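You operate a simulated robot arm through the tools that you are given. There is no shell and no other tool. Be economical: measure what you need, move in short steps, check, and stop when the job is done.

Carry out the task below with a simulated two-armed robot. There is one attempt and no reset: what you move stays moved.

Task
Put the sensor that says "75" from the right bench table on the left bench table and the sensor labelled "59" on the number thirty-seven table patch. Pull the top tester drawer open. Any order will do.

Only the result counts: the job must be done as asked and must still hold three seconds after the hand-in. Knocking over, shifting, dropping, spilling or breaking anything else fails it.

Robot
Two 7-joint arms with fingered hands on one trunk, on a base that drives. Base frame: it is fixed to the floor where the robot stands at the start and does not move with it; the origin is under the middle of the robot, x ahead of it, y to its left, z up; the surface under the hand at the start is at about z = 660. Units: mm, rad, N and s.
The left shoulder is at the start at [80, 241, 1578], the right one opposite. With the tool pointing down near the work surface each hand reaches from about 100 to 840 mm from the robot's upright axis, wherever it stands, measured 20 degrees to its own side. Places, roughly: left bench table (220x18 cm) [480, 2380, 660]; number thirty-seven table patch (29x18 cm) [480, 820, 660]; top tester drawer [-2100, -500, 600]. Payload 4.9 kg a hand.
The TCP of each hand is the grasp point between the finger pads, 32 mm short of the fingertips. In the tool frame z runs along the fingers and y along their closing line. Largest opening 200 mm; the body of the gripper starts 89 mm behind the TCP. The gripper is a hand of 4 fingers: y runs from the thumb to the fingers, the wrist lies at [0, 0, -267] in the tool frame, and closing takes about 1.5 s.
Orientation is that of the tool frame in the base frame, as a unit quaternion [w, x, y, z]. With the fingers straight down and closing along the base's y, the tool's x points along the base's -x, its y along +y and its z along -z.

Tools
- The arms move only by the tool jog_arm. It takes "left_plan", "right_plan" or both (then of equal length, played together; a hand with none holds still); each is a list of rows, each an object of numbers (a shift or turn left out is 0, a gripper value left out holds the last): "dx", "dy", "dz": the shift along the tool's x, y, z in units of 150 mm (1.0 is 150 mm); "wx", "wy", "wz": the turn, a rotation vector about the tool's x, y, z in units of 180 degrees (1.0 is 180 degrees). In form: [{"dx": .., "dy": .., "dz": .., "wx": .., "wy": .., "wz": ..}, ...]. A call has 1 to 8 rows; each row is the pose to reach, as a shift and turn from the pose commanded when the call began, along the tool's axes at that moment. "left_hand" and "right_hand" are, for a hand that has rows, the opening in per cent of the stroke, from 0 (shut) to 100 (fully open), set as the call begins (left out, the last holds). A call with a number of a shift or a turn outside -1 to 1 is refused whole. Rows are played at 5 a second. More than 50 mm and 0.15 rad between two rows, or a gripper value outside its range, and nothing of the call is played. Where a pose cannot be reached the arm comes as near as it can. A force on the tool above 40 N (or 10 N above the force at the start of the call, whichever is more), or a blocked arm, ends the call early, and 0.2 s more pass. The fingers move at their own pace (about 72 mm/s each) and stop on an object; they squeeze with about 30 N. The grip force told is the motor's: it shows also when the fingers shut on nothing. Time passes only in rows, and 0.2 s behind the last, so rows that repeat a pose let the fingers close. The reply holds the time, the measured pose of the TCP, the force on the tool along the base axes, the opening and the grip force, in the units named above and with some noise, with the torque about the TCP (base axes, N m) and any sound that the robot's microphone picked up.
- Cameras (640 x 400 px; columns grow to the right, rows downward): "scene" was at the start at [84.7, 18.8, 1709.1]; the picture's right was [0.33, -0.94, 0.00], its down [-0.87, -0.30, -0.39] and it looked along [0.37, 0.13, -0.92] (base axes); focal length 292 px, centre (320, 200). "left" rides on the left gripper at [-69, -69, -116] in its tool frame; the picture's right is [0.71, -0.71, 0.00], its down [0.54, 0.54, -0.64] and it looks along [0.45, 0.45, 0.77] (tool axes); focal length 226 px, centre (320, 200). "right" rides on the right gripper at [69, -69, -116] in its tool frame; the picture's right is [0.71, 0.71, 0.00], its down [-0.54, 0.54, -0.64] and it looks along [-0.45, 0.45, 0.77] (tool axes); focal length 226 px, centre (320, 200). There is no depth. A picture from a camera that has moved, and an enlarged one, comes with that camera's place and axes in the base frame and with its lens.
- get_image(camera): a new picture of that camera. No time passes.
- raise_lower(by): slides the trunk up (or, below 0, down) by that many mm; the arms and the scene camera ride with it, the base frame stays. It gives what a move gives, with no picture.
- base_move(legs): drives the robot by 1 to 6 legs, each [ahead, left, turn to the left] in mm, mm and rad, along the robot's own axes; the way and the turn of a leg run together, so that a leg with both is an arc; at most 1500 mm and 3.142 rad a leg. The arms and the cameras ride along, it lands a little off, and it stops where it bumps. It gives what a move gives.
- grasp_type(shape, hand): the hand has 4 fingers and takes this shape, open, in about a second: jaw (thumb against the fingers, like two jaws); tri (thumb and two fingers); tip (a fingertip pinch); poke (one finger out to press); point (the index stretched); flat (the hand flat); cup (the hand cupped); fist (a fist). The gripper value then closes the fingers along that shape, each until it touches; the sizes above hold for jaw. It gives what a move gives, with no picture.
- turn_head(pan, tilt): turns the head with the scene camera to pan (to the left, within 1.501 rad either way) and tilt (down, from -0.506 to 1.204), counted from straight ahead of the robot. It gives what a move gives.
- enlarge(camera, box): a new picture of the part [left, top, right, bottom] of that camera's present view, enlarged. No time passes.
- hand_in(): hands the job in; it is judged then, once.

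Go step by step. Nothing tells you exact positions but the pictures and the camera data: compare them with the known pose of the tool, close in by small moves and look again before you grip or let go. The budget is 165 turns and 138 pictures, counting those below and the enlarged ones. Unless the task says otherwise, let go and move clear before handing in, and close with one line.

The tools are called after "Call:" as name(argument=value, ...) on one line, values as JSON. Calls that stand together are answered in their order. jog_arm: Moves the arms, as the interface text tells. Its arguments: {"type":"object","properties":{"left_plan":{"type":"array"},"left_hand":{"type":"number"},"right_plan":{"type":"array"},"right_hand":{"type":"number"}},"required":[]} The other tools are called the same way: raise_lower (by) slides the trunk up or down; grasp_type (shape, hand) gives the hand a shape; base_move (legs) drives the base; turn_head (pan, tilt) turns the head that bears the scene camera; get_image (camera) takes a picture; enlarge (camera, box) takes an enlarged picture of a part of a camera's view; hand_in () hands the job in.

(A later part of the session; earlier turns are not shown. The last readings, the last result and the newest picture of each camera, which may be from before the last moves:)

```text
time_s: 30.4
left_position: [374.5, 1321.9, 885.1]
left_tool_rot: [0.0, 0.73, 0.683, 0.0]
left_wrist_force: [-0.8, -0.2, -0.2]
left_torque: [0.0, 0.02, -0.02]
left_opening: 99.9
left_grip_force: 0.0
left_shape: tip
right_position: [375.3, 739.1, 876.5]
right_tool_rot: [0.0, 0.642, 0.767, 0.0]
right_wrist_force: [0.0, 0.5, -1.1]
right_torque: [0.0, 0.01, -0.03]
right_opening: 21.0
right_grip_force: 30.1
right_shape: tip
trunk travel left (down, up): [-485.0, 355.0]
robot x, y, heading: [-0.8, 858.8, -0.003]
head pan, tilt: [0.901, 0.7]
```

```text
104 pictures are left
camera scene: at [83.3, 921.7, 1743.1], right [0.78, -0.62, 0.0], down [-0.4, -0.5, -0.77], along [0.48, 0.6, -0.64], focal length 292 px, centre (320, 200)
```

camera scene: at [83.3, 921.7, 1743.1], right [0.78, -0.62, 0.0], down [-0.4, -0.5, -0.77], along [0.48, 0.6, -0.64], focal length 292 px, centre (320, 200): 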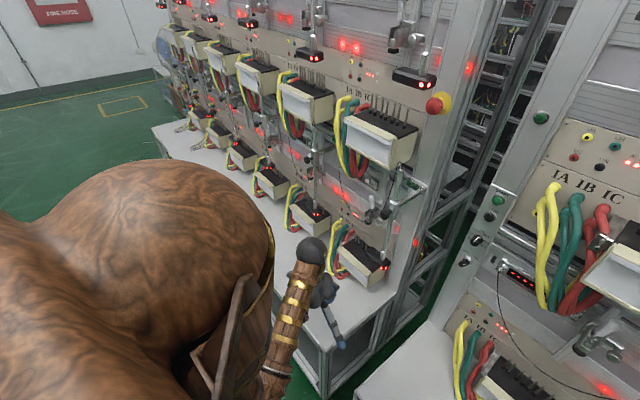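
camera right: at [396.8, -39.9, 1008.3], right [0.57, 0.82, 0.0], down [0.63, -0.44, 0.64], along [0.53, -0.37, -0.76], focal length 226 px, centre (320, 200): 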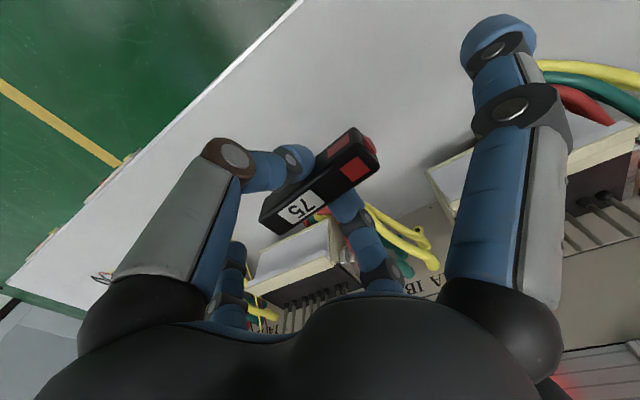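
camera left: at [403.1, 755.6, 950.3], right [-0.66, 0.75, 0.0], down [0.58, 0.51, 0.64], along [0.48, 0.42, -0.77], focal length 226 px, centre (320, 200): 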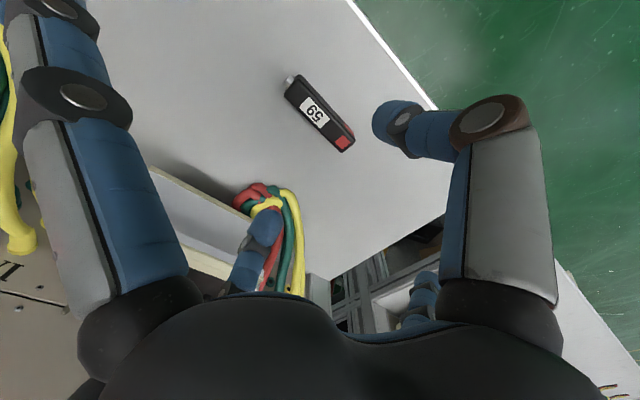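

Moving clear of everything so far; continuing left another ~750 mm.

Call:
base_move(legs=[[0, 750, 0]])

Call:
turn_head(pan=-0.2, tilt=1.0)

Call:
get_image(camera="scene")

Call:
get_image(camera="right")

```text
time_s: 34.5
left_position: [385.9, 2069.8, 883.7]
left_tool_rot: [0.0, 0.734, 0.679, -0.001]
left_wrist_force: [0.3, 0.6, -0.3]
left_torque: [-0.05, 0.01, -0.02]
left_opening: 99.9
left_grip_force: 0.0
left_shape: tip
right_position: [379.7, 1489.0, 876.6]
right_tool_rot: [0.001, 0.647, 0.763, 0.0]
right_wrist_force: [0.1, 0.4, -0.5]
right_torque: [0.01, 0.02, 0.0]
right_opening: 21.0
right_grip_force: 29.9
right_shape: tip
trunk travel left (down, up): [-485.0, 355.0]
robot x, y, heading: [6.6, 1608.0, -0.012]
head pan, tilt: [0.901, 0.7]
```

```text
time_s: 35.8
left_position: [385.7, 2070.3, 884.5]
left_tool_rot: [-0.001, 0.734, 0.679, 0.0]
left_wrist_force: [-0.1, 0.2, -0.6]
left_torque: [0.03, 0.05, -0.01]
left_opening: 99.7
left_grip_force: 0.0
left_shape: tip
right_position: [380.4, 1489.3, 876.3]
right_tool_rot: [0.0, 0.646, 0.763, 0.0]
right_wrist_force: [-0.6, -0.1, -1.3]
right_torque: [0.0, 0.0, -0.03]
right_opening: 20.9
right_grip_force: 30.3
right_shape: tip
trunk travel left (down, up): [-485.0, 355.0]
robot x, y, heading: [5.1, 1604.6, -0.007]
head pan, tilt: [-0.201, 1.0]
```

```text
103 pictures are left
camera scene: at [104.9, 1593.7, 1719.7], right [-0.21, -0.98, 0.0], down [-0.82, 0.18, -0.54], along [0.53, -0.11, -0.84], focal length 292 px, centre (320, 200)
```

scene: 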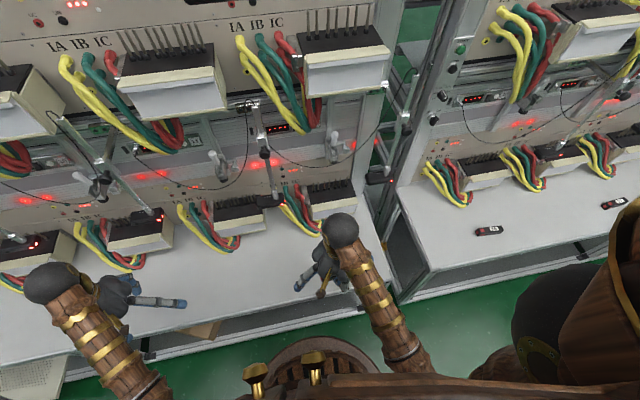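

```text
102 pictures are left
camera right: at [300.0, 1545.2, 992.6], right [0.58, 0.81, 0.0], down [0.62, -0.45, 0.64], along [0.52, -0.37, -0.77], focal length 226 px, centre (320, 200)
```

right: 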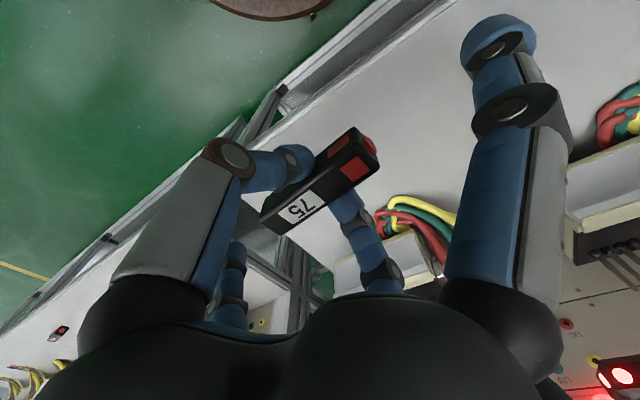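

The left bench is clear below the right hand at y≈1490. Moving "75" out over the strip and down.

Call:
jog_arm(right_plan=[{"dx": -0.03, "dy": 0.2}, {"dx": -0.07, "dy": 0.4, "dz": 0.1}, {"dx": -0.11, "dy": 0.55, "dz": 0.25}, {"dx": -0.11, "dy": 0.66, "dz": 0.4}, {"dx": -0.11, "dy": 0.66, "dz": 0.6}, {"dx": -0.11, "dy": 0.66, "dz": 0.8}])

Call:
get_image(camera="right")

```text
time_s: 37.2
left_position: [386.9, 2070.0, 885.2]
left_tool_rot: [0.001, 0.734, 0.679, -0.001]
left_wrist_force: [-0.1, 0.7, -0.6]
left_torque: [-0.02, 0.0, -0.01]
left_opening: 99.8
left_grip_force: 0.0
left_shape: tip
right_position: [478.9, 1488.7, 755.0]
right_tool_rot: [0.0, 0.647, 0.762, 0.0]
right_wrist_force: [0.7, 0.5, -1.9]
right_torque: [0.0, -0.01, 0.01]
right_opening: 21.2
right_grip_force: 29.6
right_shape: tip
trunk travel left (down, up): [-485.0, 355.0]
robot x, y, heading: [7.5, 1612.1, -0.013]
head pan, tilt: [-0.201, 1.0]
```

```text
101 pictures are left
camera right: at [399.6, 1544.8, 872.5], right [0.58, 0.81, 0.0], down [0.62, -0.45, 0.64], along [0.52, -0.37, -0.77], focal length 226 px, centre (320, 200)
```

right: 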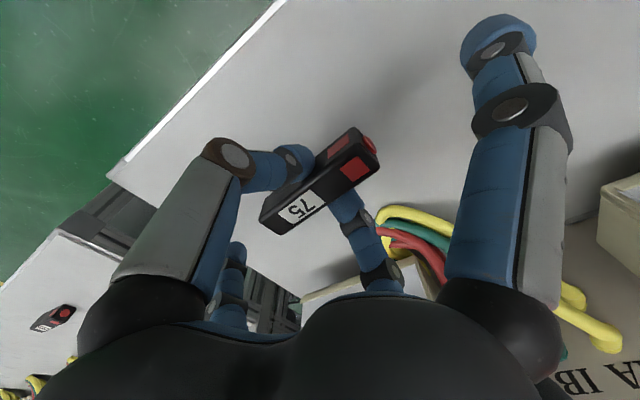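

Well inside the left bench. Lowering to the table.

Call:
jog_arm(right_plan=[{"dz": 0.2}, {"dz": 0.3}, {"dz": 0.35}, {"dz": 0.37}, {"dz": 0.38}, {"dz": 0.385}, {"dz": 0.385}])

```text
time_s: 38.8
left_position: [385.5, 2070.9, 884.9]
left_tool_rot: [-0.001, 0.734, 0.679, 0.0]
left_wrist_force: [0.9, -0.3, -0.8]
left_torque: [-0.02, 0.0, 0.01]
left_opening: 100.0
left_grip_force: 0.1
left_shape: tip
right_position: [479.5, 1488.4, 699.9]
right_tool_rot: [0.0, 0.647, 0.762, 0.0]
right_wrist_force: [0.0, 0.2, -0.8]
right_torque: [0.01, -0.04, 0.03]
right_opening: 21.3
right_grip_force: 29.8
right_shape: tip
trunk travel left (down, up): [-485.0, 355.0]
robot x, y, heading: [7.2, 1609.6, -0.015]
head pan, tilt: [-0.201, 1.0]
```

Call:
jog_arm(right_plan=[{"dz": 0.007}, {"dz": 0.014}, {"dz": 0.014}])

```text
time_s: 39.6
left_position: [386.2, 2070.4, 884.7]
left_tool_rot: [0.0, 0.734, 0.68, 0.0]
left_wrist_force: [0.6, 0.3, 0.2]
left_torque: [0.01, 0.0, 0.01]
left_opening: 99.5
left_grip_force: 0.1
left_shape: tip
right_position: [479.7, 1489.2, 696.9]
right_tool_rot: [0.0, 0.647, 0.762, 0.0]
right_wrist_force: [0.5, -0.5, -1.3]
right_torque: [0.0, -0.03, -0.04]
right_opening: 21.1
right_grip_force: 29.9
right_shape: tip
trunk travel left (down, up): [-485.0, 355.0]
robot x, y, heading: [6.9, 1607.8, -0.013]
head pan, tilt: [-0.201, 1.0]
```

No contact yet; a little further down.

Call:
jog_arm(right_plan=[{"dz": 0.006}, {"dz": 0.012}, {"dz": 0.012}])

Call:
get_image(camera="right")

```text
time_s: 40.4
left_position: [385.9, 2069.3, 885.5]
left_tool_rot: [0.001, 0.734, 0.68, -0.001]
left_wrist_force: [-0.1, 0.0, 0.5]
left_torque: [-0.02, 0.01, -0.01]
left_opening: 100.1
left_grip_force: 0.0
left_shape: tip
right_position: [479.9, 1488.5, 696.1]
right_tool_rot: [0.001, 0.646, 0.763, 0.001]
right_wrist_force: [-1.2, 0.3, 9.3]
right_torque: [0.0, 0.06, -0.06]
right_opening: 21.4
right_grip_force: 29.8
right_shape: tip
trunk travel left (down, up): [-485.0, 355.0]
robot x, y, heading: [5.7, 1611.8, -0.014]
head pan, tilt: [-0.201, 1.0]
```

```text
100 pictures are left
camera right: at [400.1, 1545.0, 811.4], right [0.58, 0.81, 0.0], down [0.62, -0.45, 0.64], along [0.52, -0.37, -0.77], focal length 226 px, centre (320, 200)
```

right: 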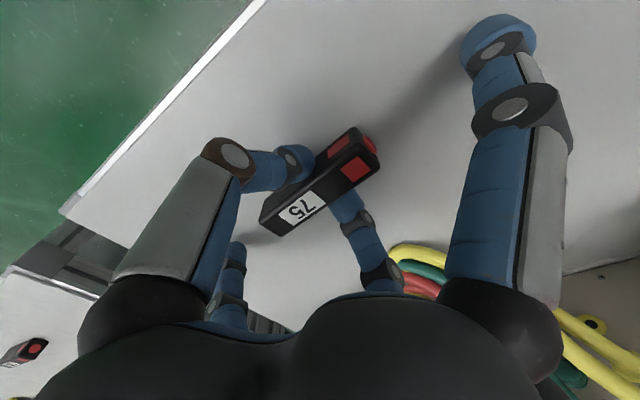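

Contact (9 N). Releasing and lifting away.

Call:
jog_arm(right_plan=[{}, {}, {}, {}], right_hand=50)

Call:
jog_arm(right_plan=[{"dz": -0.1}, {"dz": -0.3}, {"dz": -0.6}, {"dz": -0.9}, {"dz": -1.0, "dy": -0.2}, {"dz": -1.0, "dy": -0.5}, {"dz": -1.0, "dy": -0.7}])

Call:
get_image(camera="right")

Call:
turn_head(pan=1.5, tilt=0.6)

Call:
get_image(camera="scene")

Call:
turn_head(pan=-1.5, tilt=0.5)

Call:
get_image(camera="scene")

```text
time_s: 41.4
left_position: [386.3, 2070.5, 884.5]
left_tool_rot: [-0.001, 0.734, 0.68, 0.001]
left_wrist_force: [0.8, -0.7, 1.4]
left_torque: [0.01, -0.01, -0.04]
left_opening: 99.5
left_grip_force: 0.1
left_shape: tip
right_position: [478.5, 1488.6, 694.6]
right_tool_rot: [0.001, 0.647, 0.763, -0.001]
right_wrist_force: [-0.1, -0.6, -0.4]
right_torque: [-0.02, 0.0, 0.0]
right_opening: 99.4
right_grip_force: 0.0
right_shape: tip
trunk travel left (down, up): [-485.0, 355.0]
robot x, y, heading: [5.7, 1612.2, -0.016]
head pan, tilt: [-0.201, 1.0]
```

```text
time_s: 43.0
left_position: [385.2, 2069.5, 885.5]
left_tool_rot: [0.0, 0.734, 0.68, 0.0]
left_wrist_force: [0.2, 0.4, 0.1]
left_torque: [-0.01, -0.08, 0.01]
left_opening: 99.6
left_grip_force: 0.1
left_shape: tip
right_position: [375.8, 1471.9, 845.4]
right_tool_rot: [0.0, 0.646, 0.763, 0.001]
right_wrist_force: [0.3, -0.2, -0.6]
right_torque: [0.01, -0.02, -0.01]
right_opening: 99.9
right_grip_force: 0.0
right_shape: tip
trunk travel left (down, up): [-485.0, 355.0]
robot x, y, heading: [8.5, 1607.6, -0.016]
head pan, tilt: [-0.201, 1.0]
```

```text
99 pictures are left
camera right: at [296.3, 1527.5, 960.3], right [0.58, 0.81, 0.0], down [0.62, -0.45, 0.64], along [0.52, -0.37, -0.77], focal length 226 px, centre (320, 200)
```

right: 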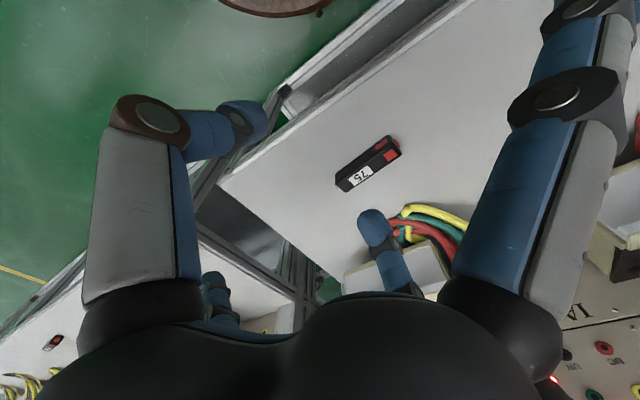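

```text
time_s: 44.8
left_position: [386.3, 2070.2, 885.1]
left_tool_rot: [0.0, 0.734, 0.679, 0.001]
left_wrist_force: [-0.3, 0.6, -0.8]
left_torque: [-0.02, 0.03, 0.02]
left_opening: 99.8
left_grip_force: 0.1
left_shape: tip
right_position: [377.0, 1471.5, 844.0]
right_tool_rot: [-0.001, 0.647, 0.763, 0.0]
right_wrist_force: [-0.1, -0.8, 0.5]
right_torque: [0.0, -0.02, 0.02]
right_opening: 99.9
right_grip_force: 0.1
right_shape: tip
trunk travel left (down, up): [-485.0, 355.0]
robot x, y, heading: [5.2, 1609.6, -0.017]
head pan, tilt: [1.499, 0.6]
```

```text
98 pictures are left
camera scene: at [44.3, 1696.4, 1751.7], right [1.0, -0.09, 0.0], down [-0.05, -0.56, -0.82], along [0.07, 0.82, -0.57], focal length 292 px, centre (320, 200)
```

scene: 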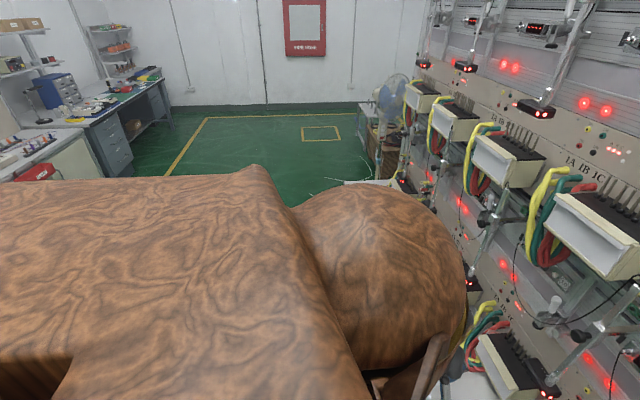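

```text
time_s: 47.4
left_position: [385.6, 2070.0, 885.1]
left_tool_rot: [0.0, 0.734, 0.679, -0.001]
left_wrist_force: [-0.5, 0.1, 0.0]
left_torque: [0.03, 0.01, -0.01]
left_opening: 99.9
left_grip_force: 0.1
left_shape: tip
right_position: [377.2, 1471.8, 843.9]
right_tool_rot: [0.0, 0.647, 0.762, 0.0]
right_wrist_force: [0.1, 0.9, 0.8]
right_torque: [-0.01, -0.01, -0.02]
right_opening: 99.8
right_grip_force: 0.1
right_shape: tip
trunk travel left (down, up): [-485.0, 355.0]
robot x, y, heading: [10.5, 1608.8, -0.013]
head pan, tilt: [-1.499, 0.499]
```

```text
97 pictures are left
camera scene: at [42.0, 1517.5, 1760.8], right [-1.0, -0.06, 0.0], down [-0.03, 0.48, -0.88], along [0.05, -0.88, -0.48], focal length 292 px, centre (320, 200)
```

scene: 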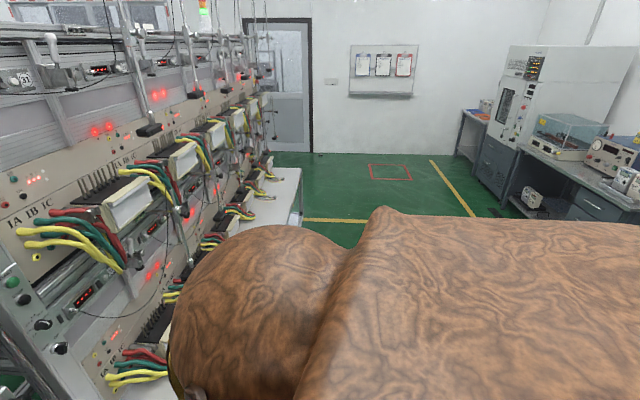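

Both sensors are placed. Now for the drawer: back away from the bench, turn around, and look.

Call:
base_move(legs=[[-700, 0, 0], [0, 0, -1.57], [0, 0, -1.55]])

Call:
turn_head(pan=0.7, tilt=0.4)

Call:
get_image(camera="scene")

```text
time_s: 58.9
left_position: [-1078.0, 1169.3, 884.5]
left_tool_rot: [0.0, -0.668, 0.744, 0.0]
left_wrist_force: [0.0, 0.8, 0.7]
left_torque: [0.0, -0.04, 0.01]
left_opening: 99.6
left_grip_force: 0.1
left_shape: tip
right_position: [-1049.3, 1767.5, 845.1]
right_tool_rot: [-0.001, 0.752, -0.659, 0.0]
right_wrist_force: [0.1, -0.1, 0.0]
right_torque: [-0.01, 0.0, 0.06]
right_opening: 99.8
right_grip_force: 0.1
right_shape: tip
trunk travel left (down, up): [-485.0, 355.0]
robot x, y, heading: [-685.2, 1616.3, 3.096]
head pan, tilt: [-1.499, 0.499]
```

```text
time_s: 61.0
left_position: [-1078.3, 1169.3, 884.4]
left_tool_rot: [0.0, -0.668, 0.744, 0.0]
left_wrist_force: [-1.0, 0.4, 0.2]
left_torque: [0.01, 0.0, -0.01]
left_opening: 99.9
left_grip_force: 0.1
left_shape: tip
right_position: [-1048.8, 1766.2, 843.6]
right_tool_rot: [0.0, 0.752, -0.659, 0.0]
right_wrist_force: [-0.8, 0.3, 0.5]
right_torque: [0.01, 0.0, -0.03]
right_opening: 100.1
right_grip_force: 0.2
right_shape: tip
trunk travel left (down, up): [-485.0, 355.0]
robot x, y, heading: [-684.1, 1616.9, 3.098]
head pan, tilt: [0.7, 0.4]
```

```text
96 pictures are left
camera scene: at [-789.0, 1561.7, 1769.9], right [-0.61, 0.79, 0.0], down [0.31, 0.24, -0.92], along [-0.73, -0.56, -0.39], focal length 292 px, centre (320, 200)
```

scene: 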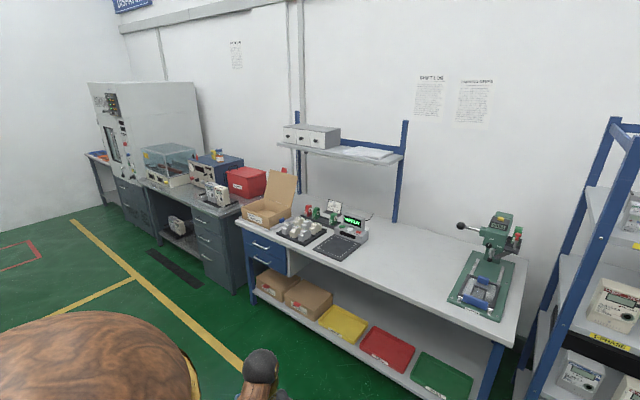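

The tester drawer unit appears as the dark pedestal ahead-left at about (226,220) in the image. I'll drive toward it along the aisle.

Call:
base_move(legs=[[0, 0, 0.045], [0, 1300, 0]])

Call:
turn_head(pan=0.6, tilt=0.6)

Call:
get_image(camera="scene")

```text
time_s: 67.9
left_position: [-1055.8, -149.0, 884.1]
left_tool_rot: [0.0, -0.686, 0.728, -0.001]
left_wrist_force: [-0.3, 0.3, 0.4]
left_torque: [0.01, 0.0, 0.02]
left_opening: 99.6
left_grip_force: 0.1
left_shape: tip
right_position: [-1056.2, 450.2, 844.4]
right_tool_rot: [0.0, 0.768, -0.64, 0.0]
right_wrist_force: [-0.6, -0.5, 0.4]
right_torque: [0.03, -0.01, 0.0]
right_opening: 99.7
right_grip_force: 0.1
right_shape: tip
trunk travel left (down, up): [-485.0, 355.0]
robot x, y, heading: [-683.4, 318.7, -3.141]
head pan, tilt: [0.7, 0.4]
```

```text
time_s: 68.6
left_position: [-1054.7, -148.4, 884.6]
left_tool_rot: [0.001, -0.685, 0.728, 0.0]
left_wrist_force: [0.8, -0.6, -0.2]
left_torque: [0.01, 0.01, 0.01]
left_opening: 100.0
left_grip_force: 0.0
left_shape: tip
right_position: [-1054.4, 450.0, 844.8]
right_tool_rot: [-0.001, 0.767, -0.641, 0.0]
right_wrist_force: [-0.9, 0.7, 0.7]
right_torque: [0.02, -0.01, -0.02]
right_opening: 99.5
right_grip_force: 0.0
right_shape: tip
trunk travel left (down, up): [-485.0, 355.0]
robot x, y, heading: [-682.0, 318.5, -3.142]
head pan, tilt: [0.6, 0.6]
```

```text
95 pictures are left
camera scene: at [-787.5, 266.8, 1751.7], right [-0.57, 0.82, 0.0], down [0.47, 0.32, -0.83], along [-0.68, -0.47, -0.56], focal length 292 px, centre (320, 200)
```

scene: 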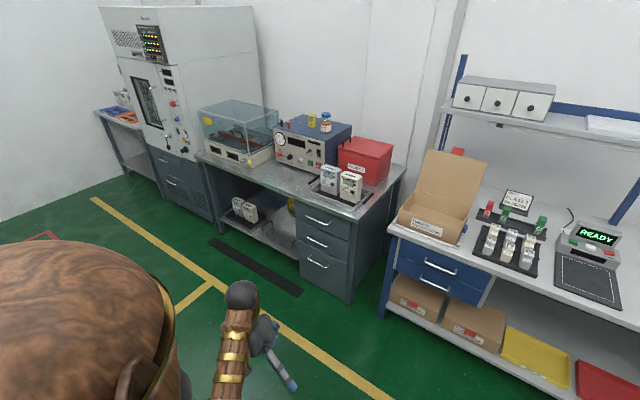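

The top tester drawer's handle is at about (-1989,-548,~600). I'll line the robot up so the left shoulder faces it, and lower the trunk for a horizontal grasp.

Call:
base_move(legs=[[0, 625, 0], [200, 0, 0]])

Call:
raise_lower(by=-250)

Call:
turn_head(pan=0.2, tilt=0.6)

Call:
get_image(camera="scene")

```text
time_s: 73.3
left_position: [-1254.5, -776.6, 884.1]
left_tool_rot: [0.0, -0.684, 0.73, 0.0]
left_wrist_force: [-0.2, 0.1, 1.2]
left_torque: [-0.03, 0.0, 0.0]
left_opening: 99.8
left_grip_force: 0.0
left_shape: tip
right_position: [-1253.6, -178.4, 843.3]
right_tool_rot: [0.0, 0.767, -0.641, 0.0]
right_wrist_force: [0.1, -0.1, -0.7]
right_torque: [-0.01, -0.01, 0.0]
right_opening: 100.0
right_grip_force: 0.0
right_shape: tip
trunk travel left (down, up): [-485.0, 355.0]
robot x, y, heading: [-881.5, -309.9, 3.147]
head pan, tilt: [0.6, 0.6]
```

```text
time_s: 75.9
left_position: [-1254.7, -777.0, 634.5]
left_tool_rot: [0.0, -0.684, 0.73, 0.0]
left_wrist_force: [-0.7, 0.9, 0.9]
left_torque: [0.03, 0.01, -0.03]
left_opening: 99.6
left_grip_force: 0.2
left_shape: tip
right_position: [-1254.4, -178.2, 594.8]
right_tool_rot: [0.0, 0.767, -0.641, 0.0]
right_wrist_force: [0.0, 0.2, 0.0]
right_torque: [0.01, -0.02, -0.03]
right_opening: 99.8
right_grip_force: 0.1
right_shape: tip
trunk travel left (down, up): [-235.0, 605.0]
robot x, y, heading: [-882.0, -310.2, 3.141]
head pan, tilt: [0.6, 0.6]
```

```text
time_s: 76.8
left_position: [-1256.7, -776.8, 633.7]
left_tool_rot: [0.0, -0.684, 0.73, 0.0]
left_wrist_force: [-0.6, 0.0, 1.1]
left_torque: [-0.01, -0.01, 0.01]
left_opening: 99.8
left_grip_force: 0.1
left_shape: tip
right_position: [-1254.5, -177.2, 592.8]
right_tool_rot: [-0.001, 0.767, -0.641, -0.001]
right_wrist_force: [0.3, 0.4, 0.4]
right_torque: [-0.01, 0.01, 0.0]
right_opening: 99.8
right_grip_force: 0.0
right_shape: tip
trunk travel left (down, up): [-235.0, 605.0]
robot x, y, heading: [-886.5, -312.1, 3.14]
head pan, tilt: [0.201, 0.6]
```

```text
94 pictures are left
camera scene: at [-1000.5, -329.3, 1501.7], right [-0.2, 0.98, 0.0], down [0.55, 0.11, -0.83], along [-0.81, -0.16, -0.56], focal length 292 px, centre (320, 200)
```

scene: 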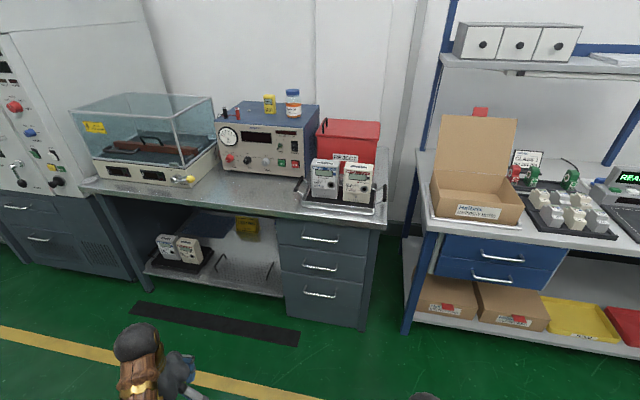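

I'll roll the left hand forward to point at the drawer, moving it out in front of the shoulder as it turns.

Call:
jog_arm(left_plan=[{"dy": 0.125, "dx": -0.09, "wx": -0.045}, {"dy": 0.25, "dx": -0.18, "wx": -0.09}, {"dy": 0.375, "dx": -0.27, "wx": -0.135}, {"dy": 0.5, "dx": -0.36, "wx": -0.18}, {"dy": 0.625, "dx": -0.45, "wx": -0.225}, {"dy": 0.75, "dx": -0.54, "wx": -0.27}, {"dy": 0.875, "dx": -0.63, "wx": -0.315}, {"dy": 1.0, "dx": -0.72, "wx": -0.36}])

Call:
get_image(camera="scene")

```text
time_s: 78.6
left_position: [-1398.8, -658.3, 635.1]
left_tool_rot: [-0.367, -0.578, 0.615, 0.391]
left_wrist_force: [0.1, -0.4, 0.3]
left_torque: [0.03, 0.02, -0.02]
left_opening: 99.8
left_grip_force: 0.0
left_shape: tip
right_position: [-1254.5, -178.0, 594.3]
right_tool_rot: [0.0, 0.768, -0.641, -0.001]
right_wrist_force: [0.5, -0.5, -1.0]
right_torque: [0.03, 0.02, -0.01]
right_opening: 99.6
right_grip_force: 0.0
right_shape: tip
trunk travel left (down, up): [-235.0, 605.0]
robot x, y, heading: [-886.0, -314.5, 3.146]
head pan, tilt: [0.201, 0.6]
```

```text
93 pictures are left
camera scene: at [-1000.6, -329.9, 1501.7], right [-0.2, 0.98, 0.0], down [0.55, 0.11, -0.82], along [-0.81, -0.16, -0.57], focal length 292 px, centre (320, 200)
```

scene: 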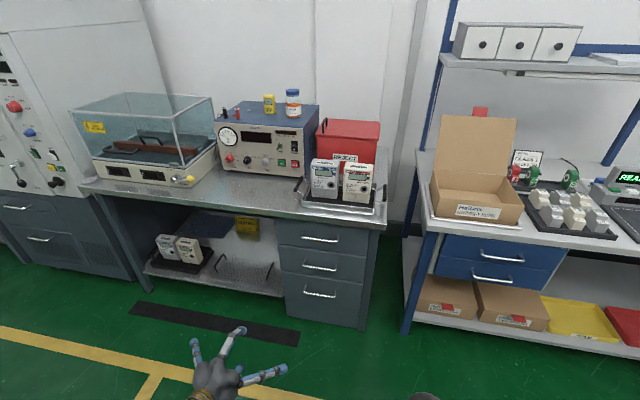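

Works well. Completing the turn to horizontal and moving further out and to the right.

Call:
jog_arm(left_plan=[{"dx": -0.12, "dy": 0.07, "dz": 0.15, "wx": -0.025}, {"dx": -0.24, "dy": 0.14, "dz": 0.3, "wx": -0.05}, {"dx": -0.36, "dy": 0.21, "dz": 0.45, "wx": -0.075}, {"dx": -0.48, "dy": 0.28, "dz": 0.6, "wx": -0.1}, {"dx": -0.6, "dy": 0.35, "dz": 0.75, "wx": -0.12}, {"dx": -0.71, "dy": 0.42, "dz": 0.9, "wx": -0.14}])

Call:
get_image(camera="scene")

Call:
get_image(camera="left")

```text
time_s: 80.0
left_position: [-1541.5, -545.4, 634.0]
left_tool_rot: [-0.483, -0.484, 0.515, 0.517]
left_wrist_force: [0.3, 0.5, -0.5]
left_torque: [-0.02, -0.01, 0.01]
left_opening: 99.8
left_grip_force: 0.0
left_shape: tip
right_position: [-1254.8, -178.7, 593.0]
right_tool_rot: [-0.001, 0.767, -0.641, 0.001]
right_wrist_force: [-0.5, 0.2, -1.2]
right_torque: [0.01, -0.02, 0.01]
right_opening: 100.1
right_grip_force: 0.0
right_shape: tip
trunk travel left (down, up): [-235.0, 605.0]
robot x, y, heading: [-882.3, -309.8, 3.144]
head pan, tilt: [0.201, 0.6]
```

```text
92 pictures are left
camera scene: at [-1001.6, -328.9, 1501.6], right [-0.2, 0.98, 0.0], down [0.55, 0.11, -0.82], along [-0.81, -0.16, -0.57], focal length 292 px, centre (320, 200)
```

scene: 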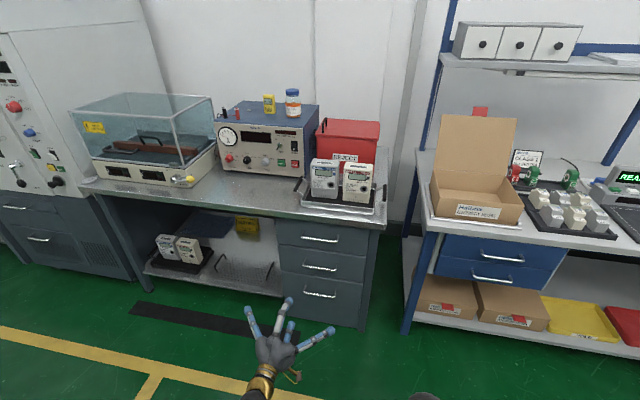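

```text
91 pictures are left
camera left: at [-1421.6, -483.9, 565.3], right [-0.05, -0.7, -0.71], down [0.61, -0.58, 0.54], along [-0.79, -0.41, 0.45], focal length 226 px, centre (320, 200)
```

left: 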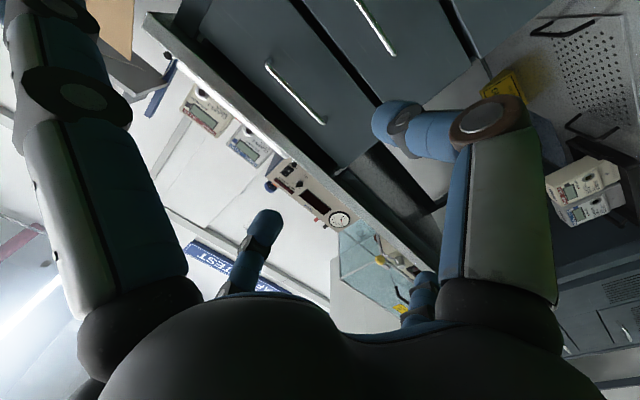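

Excellent view: the top handle is a horizontal bar at about (-1888, -515, 682), spanning y −444…−586. I'll align the hand to it, narrow the opening, and drive closer.

Call:
jog_arm(left_plan=[{"dx": -0.1, "dy": 0.16, "wy": 0.0205}, {"dx": -0.2, "dy": 0.32, "wy": 0.0205}, {"dx": -0.2, "dy": 0.32, "wy": 0.0205}], left_hand=22)

Call:
base_move(legs=[[200, 0, 0]])

Call:
get_image(camera="left")

Call:
get_image(camera="scene")

```text
time_s: 80.8
left_position: [-1538.6, -515.6, 682.8]
left_tool_rot: [0.5, 0.501, -0.5, -0.5]
left_wrist_force: [0.3, 0.4, 0.3]
left_torque: [-0.01, 0.0, -0.01]
left_opening: 44.5
left_grip_force: 0.1
left_shape: tip
right_position: [-1253.3, -178.2, 594.0]
right_tool_rot: [-0.001, 0.767, -0.641, 0.0]
right_wrist_force: [-0.2, -0.1, -1.0]
right_torque: [0.02, 0.01, -0.02]
right_opening: 99.7
right_grip_force: 0.1
right_shape: tip
trunk travel left (down, up): [-235.0, 605.0]
robot x, y, heading: [-885.6, -312.5, 3.14]
head pan, tilt: [0.201, 0.6]
```

```text
time_s: 82.4
left_position: [-1737.5, -518.7, 681.2]
left_tool_rot: [0.5, 0.502, -0.5, -0.498]
left_wrist_force: [-0.2, 0.3, -0.7]
left_torque: [0.01, 0.02, -0.01]
left_opening: 44.4
left_grip_force: 0.0
left_shape: tip
right_position: [-1454.5, -180.5, 593.9]
right_tool_rot: [0.0, 0.768, -0.64, 0.001]
right_wrist_force: [-0.9, -0.6, 1.1]
right_torque: [0.02, -0.04, 0.03]
right_opening: 99.9
right_grip_force: 0.1
right_shape: tip
trunk travel left (down, up): [-235.0, 605.0]
robot x, y, heading: [-1086.3, -311.0, -3.135]
head pan, tilt: [0.201, 0.6]
```

```text
90 pictures are left
camera left: at [-1621.8, -448.3, 613.5], right [0.0, -0.71, -0.71], down [0.64, -0.54, 0.54], along [-0.76, -0.46, 0.45], focal length 226 px, centre (320, 200)
```

left: 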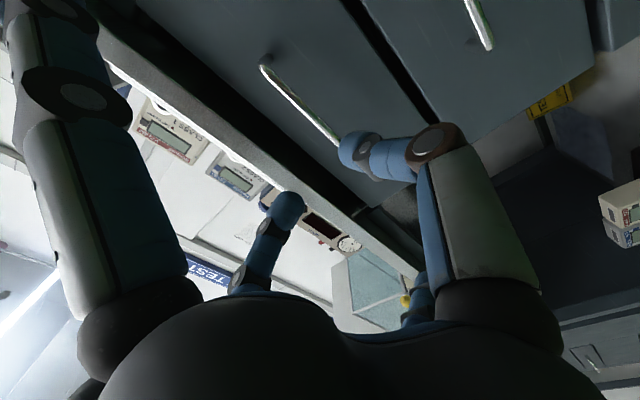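

```text
89 pictures are left
camera scene: at [-1200.9, -329.8, 1501.6], right [-0.2, 0.98, 0.0], down [0.55, 0.11, -0.82], along [-0.81, -0.17, -0.57], focal length 292 px, centre (320, 200)
```

scene: 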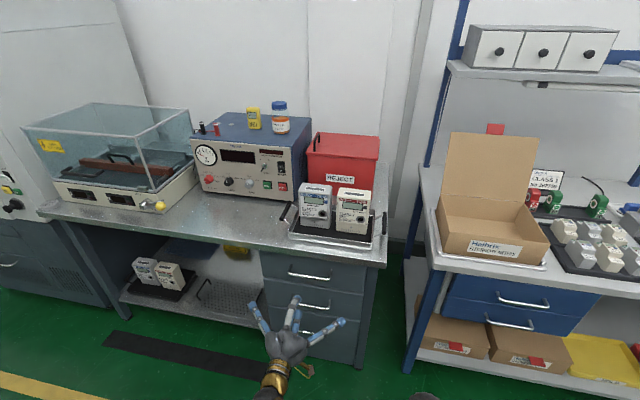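

Handle refined to about (-1890,-517,687). Raising the hand 6 mm and driving 80 mm nearer.

Call:
jog_arm(left_plan=[{"dy": 0.04}])

Call:
base_move(legs=[[80, 0, 0]])

Call:
get_image(camera="left")

Call:
enlarge(camera="scene", box=[200, 230, 400, 400])

```text
time_s: 82.8
left_position: [-1737.6, -517.9, 689.1]
left_tool_rot: [0.501, 0.501, -0.498, -0.499]
left_wrist_force: [-0.2, -0.1, 0.1]
left_torque: [-0.06, 0.01, 0.01]
left_opening: 44.3
left_grip_force: 0.0
left_shape: tip
right_position: [-1454.0, -179.7, 593.5]
right_tool_rot: [0.0, 0.768, -0.64, 0.0]
right_wrist_force: [0.1, -0.5, 0.0]
right_torque: [0.01, 0.03, 0.0]
right_opening: 99.7
right_grip_force: 0.0
right_shape: tip
trunk travel left (down, up): [-235.0, 605.0]
robot x, y, heading: [-1082.8, -312.0, -3.141]
head pan, tilt: [0.201, 0.6]
```

```text
time_s: 83.9
left_position: [-1817.6, -518.4, 687.4]
left_tool_rot: [0.501, 0.502, -0.499, -0.498]
left_wrist_force: [0.0, -0.1, -0.5]
left_torque: [0.0, 0.04, 0.01]
left_opening: 44.5
left_grip_force: 0.1
left_shape: tip
right_position: [-1534.6, -180.0, 594.4]
right_tool_rot: [-0.001, 0.769, -0.639, 0.0]
right_wrist_force: [0.1, 0.0, -0.6]
right_torque: [0.01, -0.03, 0.0]
right_opening: 99.8
right_grip_force: 0.0
right_shape: tip
trunk travel left (down, up): [-235.0, 605.0]
robot x, y, heading: [-1164.0, -311.0, -3.136]
head pan, tilt: [0.201, 0.6]
```

```text
88 pictures are left
camera left: at [-1701.8, -449.5, 619.5], right [0.0, -0.71, -0.71], down [0.64, -0.54, 0.54], along [-0.76, -0.46, 0.45], focal length 226 px, centre (320, 200)
```

left: 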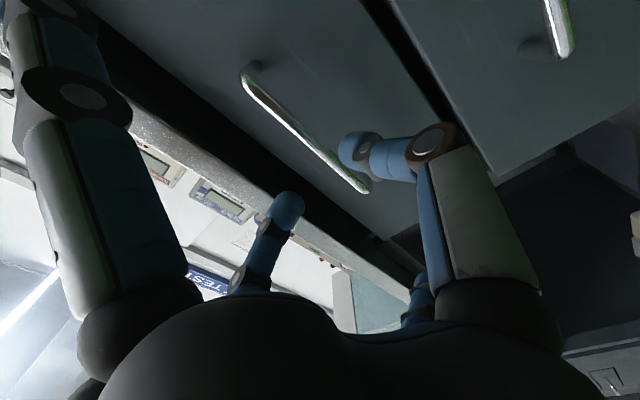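

```text
2.35 times, centred on (300, 315) of scene
camera zoom: at [-1281.4, -330.2, 1501.5], right [-0.2, 0.98, 0.0], down [0.55, 0.11, -0.82], along [-0.81, -0.17, -0.57], focal length 687 px, centre (367, -71)
```

zoom: 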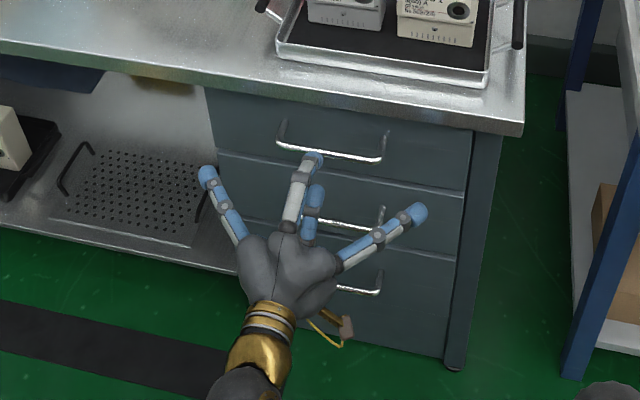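

Handle confirmed at (-1887,-515,685). Advancing 45 mm with the fingers straddling it.

Call:
jog_arm(left_plan=[{"dz": 0.1, "dy": -0.013}, {"dz": 0.2, "dy": -0.013}, {"dz": 0.3, "dy": -0.013}])

Call:
get_image(camera="left")

Call:
enlarge(camera="scene", box=[240, 240, 360, 340])

```text
time_s: 84.7
left_position: [-1861.0, -519.4, 685.8]
left_tool_rot: [0.501, 0.502, -0.499, -0.498]
left_wrist_force: [-0.1, 0.0, -0.2]
left_torque: [0.03, 0.02, -0.01]
left_opening: 44.5
left_grip_force: 0.0
left_shape: tip
right_position: [-1534.3, -180.6, 593.3]
right_tool_rot: [0.0, 0.769, -0.64, 0.0]
right_wrist_force: [0.2, -0.9, 0.0]
right_torque: [-0.01, -0.01, -0.02]
right_opening: 99.7
right_grip_force: 0.0
right_shape: tip
trunk travel left (down, up): [-235.0, 605.0]
robot x, y, heading: [-1167.0, -310.6, -3.136]
head pan, tilt: [0.201, 0.6]
```

```text
86 pictures are left
camera left: at [-1746.9, -450.8, 617.6], right [0.0, -0.71, -0.71], down [0.65, -0.54, 0.54], along [-0.76, -0.46, 0.45], focal length 226 px, centre (320, 200)
```

left: 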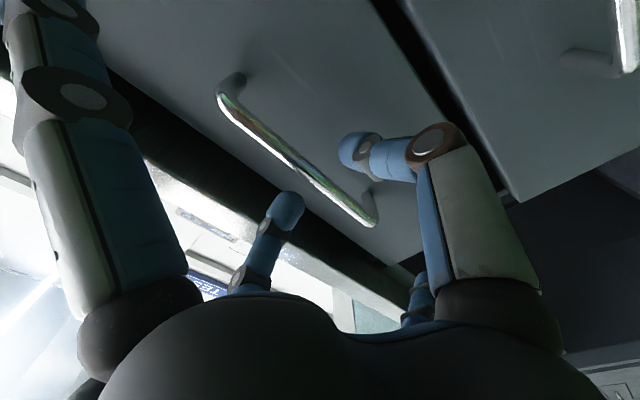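

```text
4.00 times, centred on (300, 290) of scene
camera zoom: at [-1279.9, -330.2, 1501.7], right [-0.2, 0.98, 0.0], down [0.55, 0.11, -0.82], along [-0.81, -0.17, -0.57], focal length 1167 px, centre (400, -160)
```

zoom: 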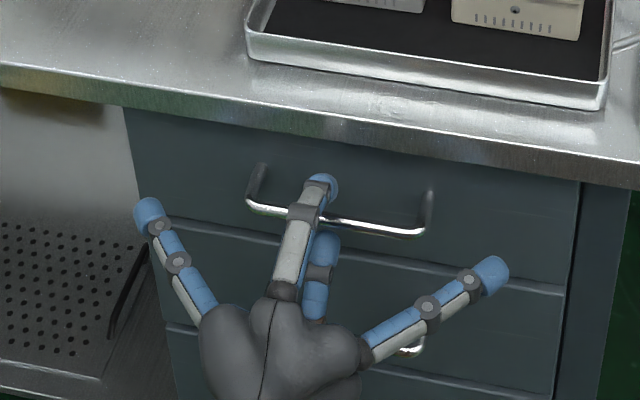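

The bar runs between the thumb and finger. Advancing 17 mm more, then closing.

Call:
jog_arm(left_plan=[{"dz": 0.05}, {"dz": 0.11}])

Call:
jog_arm(left_plan=[{}, {}, {}, {}, {}, {}], left_hand=0)

Call:
get_image(camera="left")

Call:
enlarge(camera="scene", box=[240, 240, 360, 340])

```text
time_s: 85.3
left_position: [-1878.2, -520.5, 685.2]
left_tool_rot: [0.501, 0.502, -0.499, -0.498]
left_wrist_force: [-0.6, 0.0, -0.1]
left_torque: [0.03, 0.01, 0.0]
left_opening: 44.2
left_grip_force: 0.1
left_shape: tip
right_position: [-1532.8, -179.6, 594.0]
right_tool_rot: [0.0, 0.769, -0.639, 0.0]
right_wrist_force: [0.3, 0.6, 0.3]
right_torque: [-0.02, 0.0, -0.02]
right_opening: 100.1
right_grip_force: 0.1
right_shape: tip
trunk travel left (down, up): [-235.0, 605.0]
robot x, y, heading: [-1163.6, -312.4, -3.14]
head pan, tilt: [0.201, 0.6]
```

```text
time_s: 86.7
left_position: [-1879.5, -519.8, 685.7]
left_tool_rot: [0.501, 0.502, -0.499, -0.498]
left_wrist_force: [-2.1, -0.6, -3.8]
left_torque: [0.0, -0.02, 0.0]
left_opening: 0.3
left_grip_force: 30.4
left_shape: tip
right_position: [-1534.3, -180.7, 593.9]
right_tool_rot: [0.0, 0.769, -0.64, 0.0]
right_wrist_force: [-0.7, -0.5, 0.3]
right_torque: [0.02, -0.02, -0.02]
right_opening: 99.8
right_grip_force: 0.1
right_shape: tip
trunk travel left (down, up): [-235.0, 605.0]
robot x, y, heading: [-1163.5, -309.5, -3.136]
head pan, tilt: [0.201, 0.6]
```

```text
84 pictures are left
camera left: at [-1763.3, -450.7, 617.2], right [0.0, -0.71, -0.71], down [0.64, -0.54, 0.54], along [-0.76, -0.46, 0.45], focal length 226 px, centre (320, 200)
```

left: 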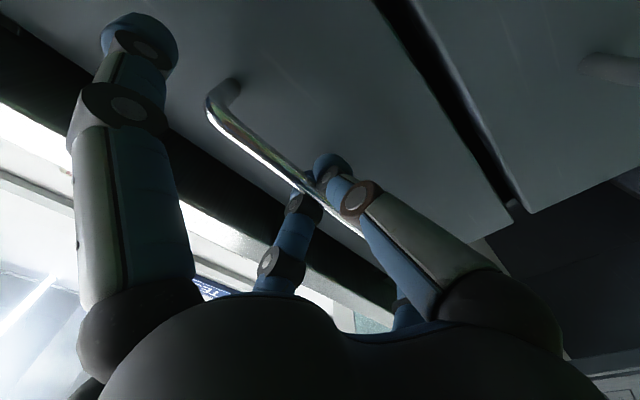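

```text
4.00 times, centred on (300, 290) of scene
camera zoom: at [-1280.5, -330.4, 1501.6], right [-0.2, 0.98, 0.0], down [0.55, 0.12, -0.82], along [-0.81, -0.17, -0.57], focal length 1167 px, centre (400, -160)
```

zoom: 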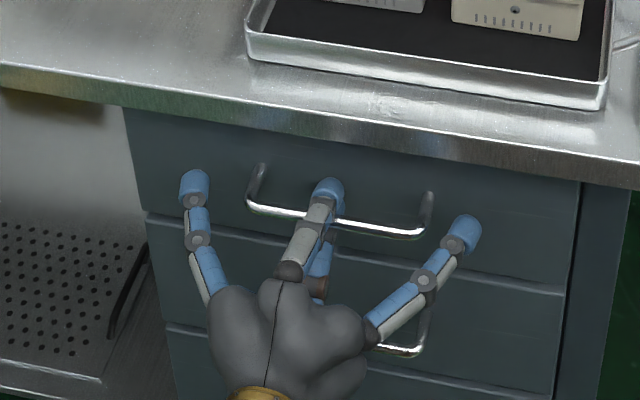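

The fingertips seem to have met behind the bar (hooked round it). I'll try a gentle 15–30 mm pull and look.

Call:
jog_arm(left_plan=[{"dz": -0.05}, {"dz": -0.1}, {"dz": -0.15}, {"dz": -0.2}])

Call:
enlarge(camera="scene", box=[240, 240, 360, 340])

Call:
get_image(camera="left")

```text
time_s: 87.7
left_position: [-1847.7, -519.4, 685.6]
left_tool_rot: [0.501, 0.502, -0.499, -0.499]
left_wrist_force: [2.1, -3.9, -6.0]
left_torque: [-0.04, -0.02, 0.03]
left_opening: 0.3
left_grip_force: 30.1
left_shape: tip
right_position: [-1532.7, -179.6, 594.6]
right_tool_rot: [0.0, 0.769, -0.639, 0.0]
right_wrist_force: [0.0, -0.1, -0.1]
right_torque: [-0.03, 0.03, -0.01]
right_opening: 99.9
right_grip_force: 0.0
right_shape: tip
trunk travel left (down, up): [-235.0, 605.0]
robot x, y, heading: [-1160.3, -306.9, -3.14]
head pan, tilt: [0.201, 0.6]
```

```text
4.00 times, centred on (300, 290) of scene
camera zoom: at [-1279.7, -330.8, 1501.6], right [-0.2, 0.98, 0.0], down [0.55, 0.12, -0.82], along [-0.81, -0.17, -0.57], focal length 1167 px, centre (400, -160)
```

zoom: 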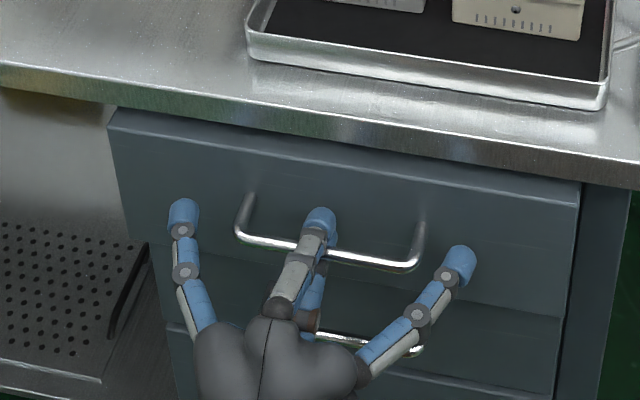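

```text
81 pictures are left
camera left: at [-1732.0, -449.9, 617.5], right [0.01, -0.71, -0.71], down [0.65, -0.54, 0.54], along [-0.76, -0.46, 0.45], focal length 226 px, centre (320, 200)
```

left: 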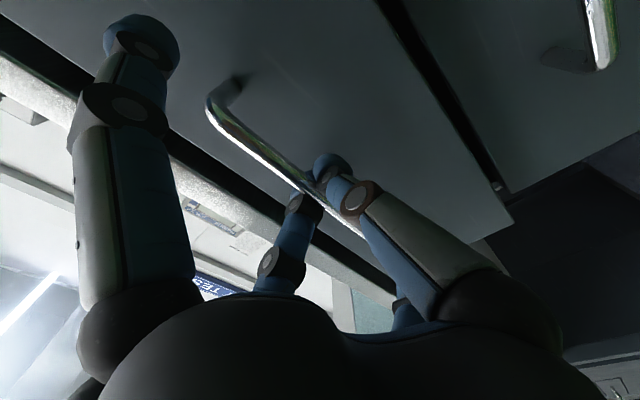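

The drawer is coming out with little force. Pulling further.

Call:
jog_arm(left_plan=[{"dz": -0.12}, {"dz": -0.25}, {"dz": -0.37}, {"dz": -0.5}, {"dz": -0.62}, {"dz": -0.75}, {"dz": -0.87}, {"dz": -1.0}])

Call:
get_image(camera="scene")

```text
time_s: 89.5
left_position: [-1697.4, -515.0, 686.3]
left_tool_rot: [0.501, 0.501, -0.499, -0.499]
left_wrist_force: [3.3, -2.5, -7.6]
left_torque: [-0.02, -0.05, 0.0]
left_opening: 0.0
left_grip_force: 30.0
left_shape: tip
right_position: [-1533.8, -179.9, 594.5]
right_tool_rot: [0.001, 0.768, -0.641, 0.0]
right_wrist_force: [0.5, -0.6, 0.2]
right_torque: [0.02, 0.02, -0.03]
right_opening: 99.9
right_grip_force: 0.1
right_shape: tip
trunk travel left (down, up): [-235.0, 605.0]
robot x, y, heading: [-1162.1, -309.4, -3.139]
head pan, tilt: [0.201, 0.6]
```

```text
80 pictures are left
camera scene: at [-1278.9, -330.5, 1501.7], right [-0.2, 0.98, 0.0], down [0.55, 0.12, -0.83], along [-0.81, -0.17, -0.56], focal length 292 px, centre (320, 200)
```

scene: 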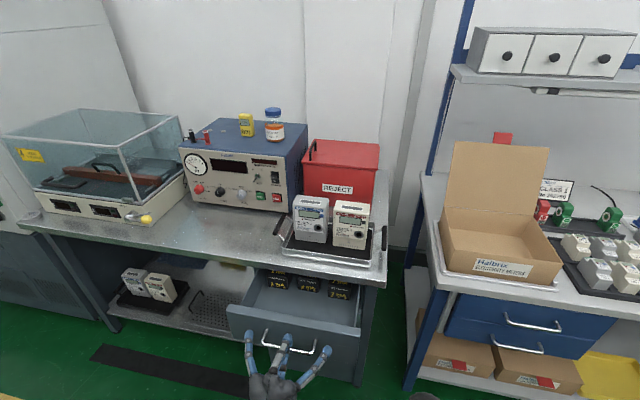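

About 180 mm open. Pulling up to another ~110 mm for a clear opening.

Call:
jog_arm(left_plan=[{"dz": -0.12}, {"dz": -0.24}, {"dz": -0.36}, {"dz": -0.48}, {"dz": -0.6}, {"dz": -0.72}])

Call:
get_image(camera="scene")

Call:
get_image(camera="left")

```text
time_s: 90.9
left_position: [-1589.5, -520.3, 684.8]
left_tool_rot: [0.502, 0.501, -0.499, -0.499]
left_wrist_force: [2.4, 1.3, -5.2]
left_torque: [0.01, -0.02, 0.04]
left_opening: 0.1
left_grip_force: 29.8
left_shape: tip
right_position: [-1532.9, -180.4, 594.8]
right_tool_rot: [0.0, 0.769, -0.639, 0.0]
right_wrist_force: [0.5, 0.3, 1.0]
right_torque: [-0.01, 0.0, -0.03]
right_opening: 99.6
right_grip_force: 0.1
right_shape: tip
trunk travel left (down, up): [-235.0, 605.0]
robot x, y, heading: [-1158.4, -309.8, -3.142]
head pan, tilt: [0.201, 0.6]
```

```text
79 pictures are left
camera scene: at [-1279.0, -330.4, 1501.7], right [-0.2, 0.98, 0.0], down [0.55, 0.12, -0.83], along [-0.81, -0.17, -0.56], focal length 292 px, centre (320, 200)
```

scene: 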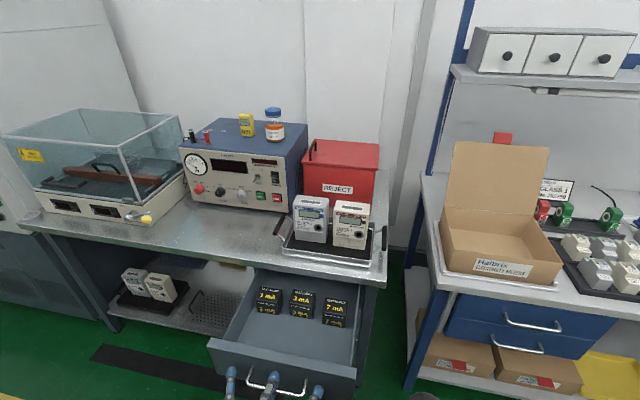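

```text
78 pictures are left
camera left: at [-1474.9, -450.5, 618.0], right [0.0, -0.71, -0.71], down [0.65, -0.54, 0.54], along [-0.76, -0.46, 0.45], focal length 226 px, centre (320, 200)
```

left: 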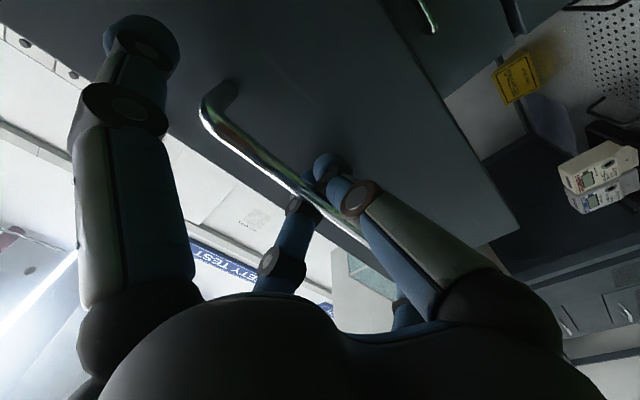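

The drawer is about 290 mm open. Releasing the handle and backing away straight.

Call:
jog_arm(left_plan=[{}, {}, {}], left_hand=25)

Call:
get_image(camera="left")

```text
time_s: 91.7
left_position: [-1591.2, -518.2, 687.6]
left_tool_rot: [0.502, 0.501, -0.499, -0.498]
left_wrist_force: [-0.3, 0.5, 0.0]
left_torque: [0.0, 0.02, 0.03]
left_opening: 49.4
left_grip_force: 0.1
left_shape: tip
right_position: [-1533.4, -180.2, 594.7]
right_tool_rot: [0.0, 0.769, -0.64, 0.0]
right_wrist_force: [0.3, 0.6, 0.0]
right_torque: [-0.03, 0.01, 0.0]
right_opening: 99.7
right_grip_force: 0.0
right_shape: tip
trunk travel left (down, up): [-235.0, 605.0]
robot x, y, heading: [-1163.2, -308.8, -3.138]
head pan, tilt: [0.201, 0.6]
```

```text
77 pictures are left
camera left: at [-1475.7, -450.1, 618.3], right [0.0, -0.71, -0.71], down [0.65, -0.54, 0.54], along [-0.76, -0.46, 0.45], focal length 226 px, centre (320, 200)
```

left: 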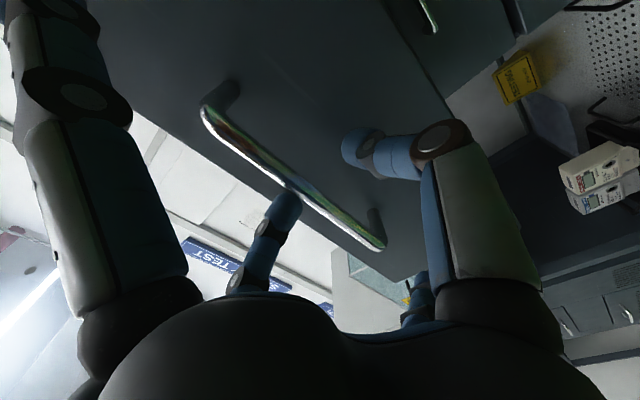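

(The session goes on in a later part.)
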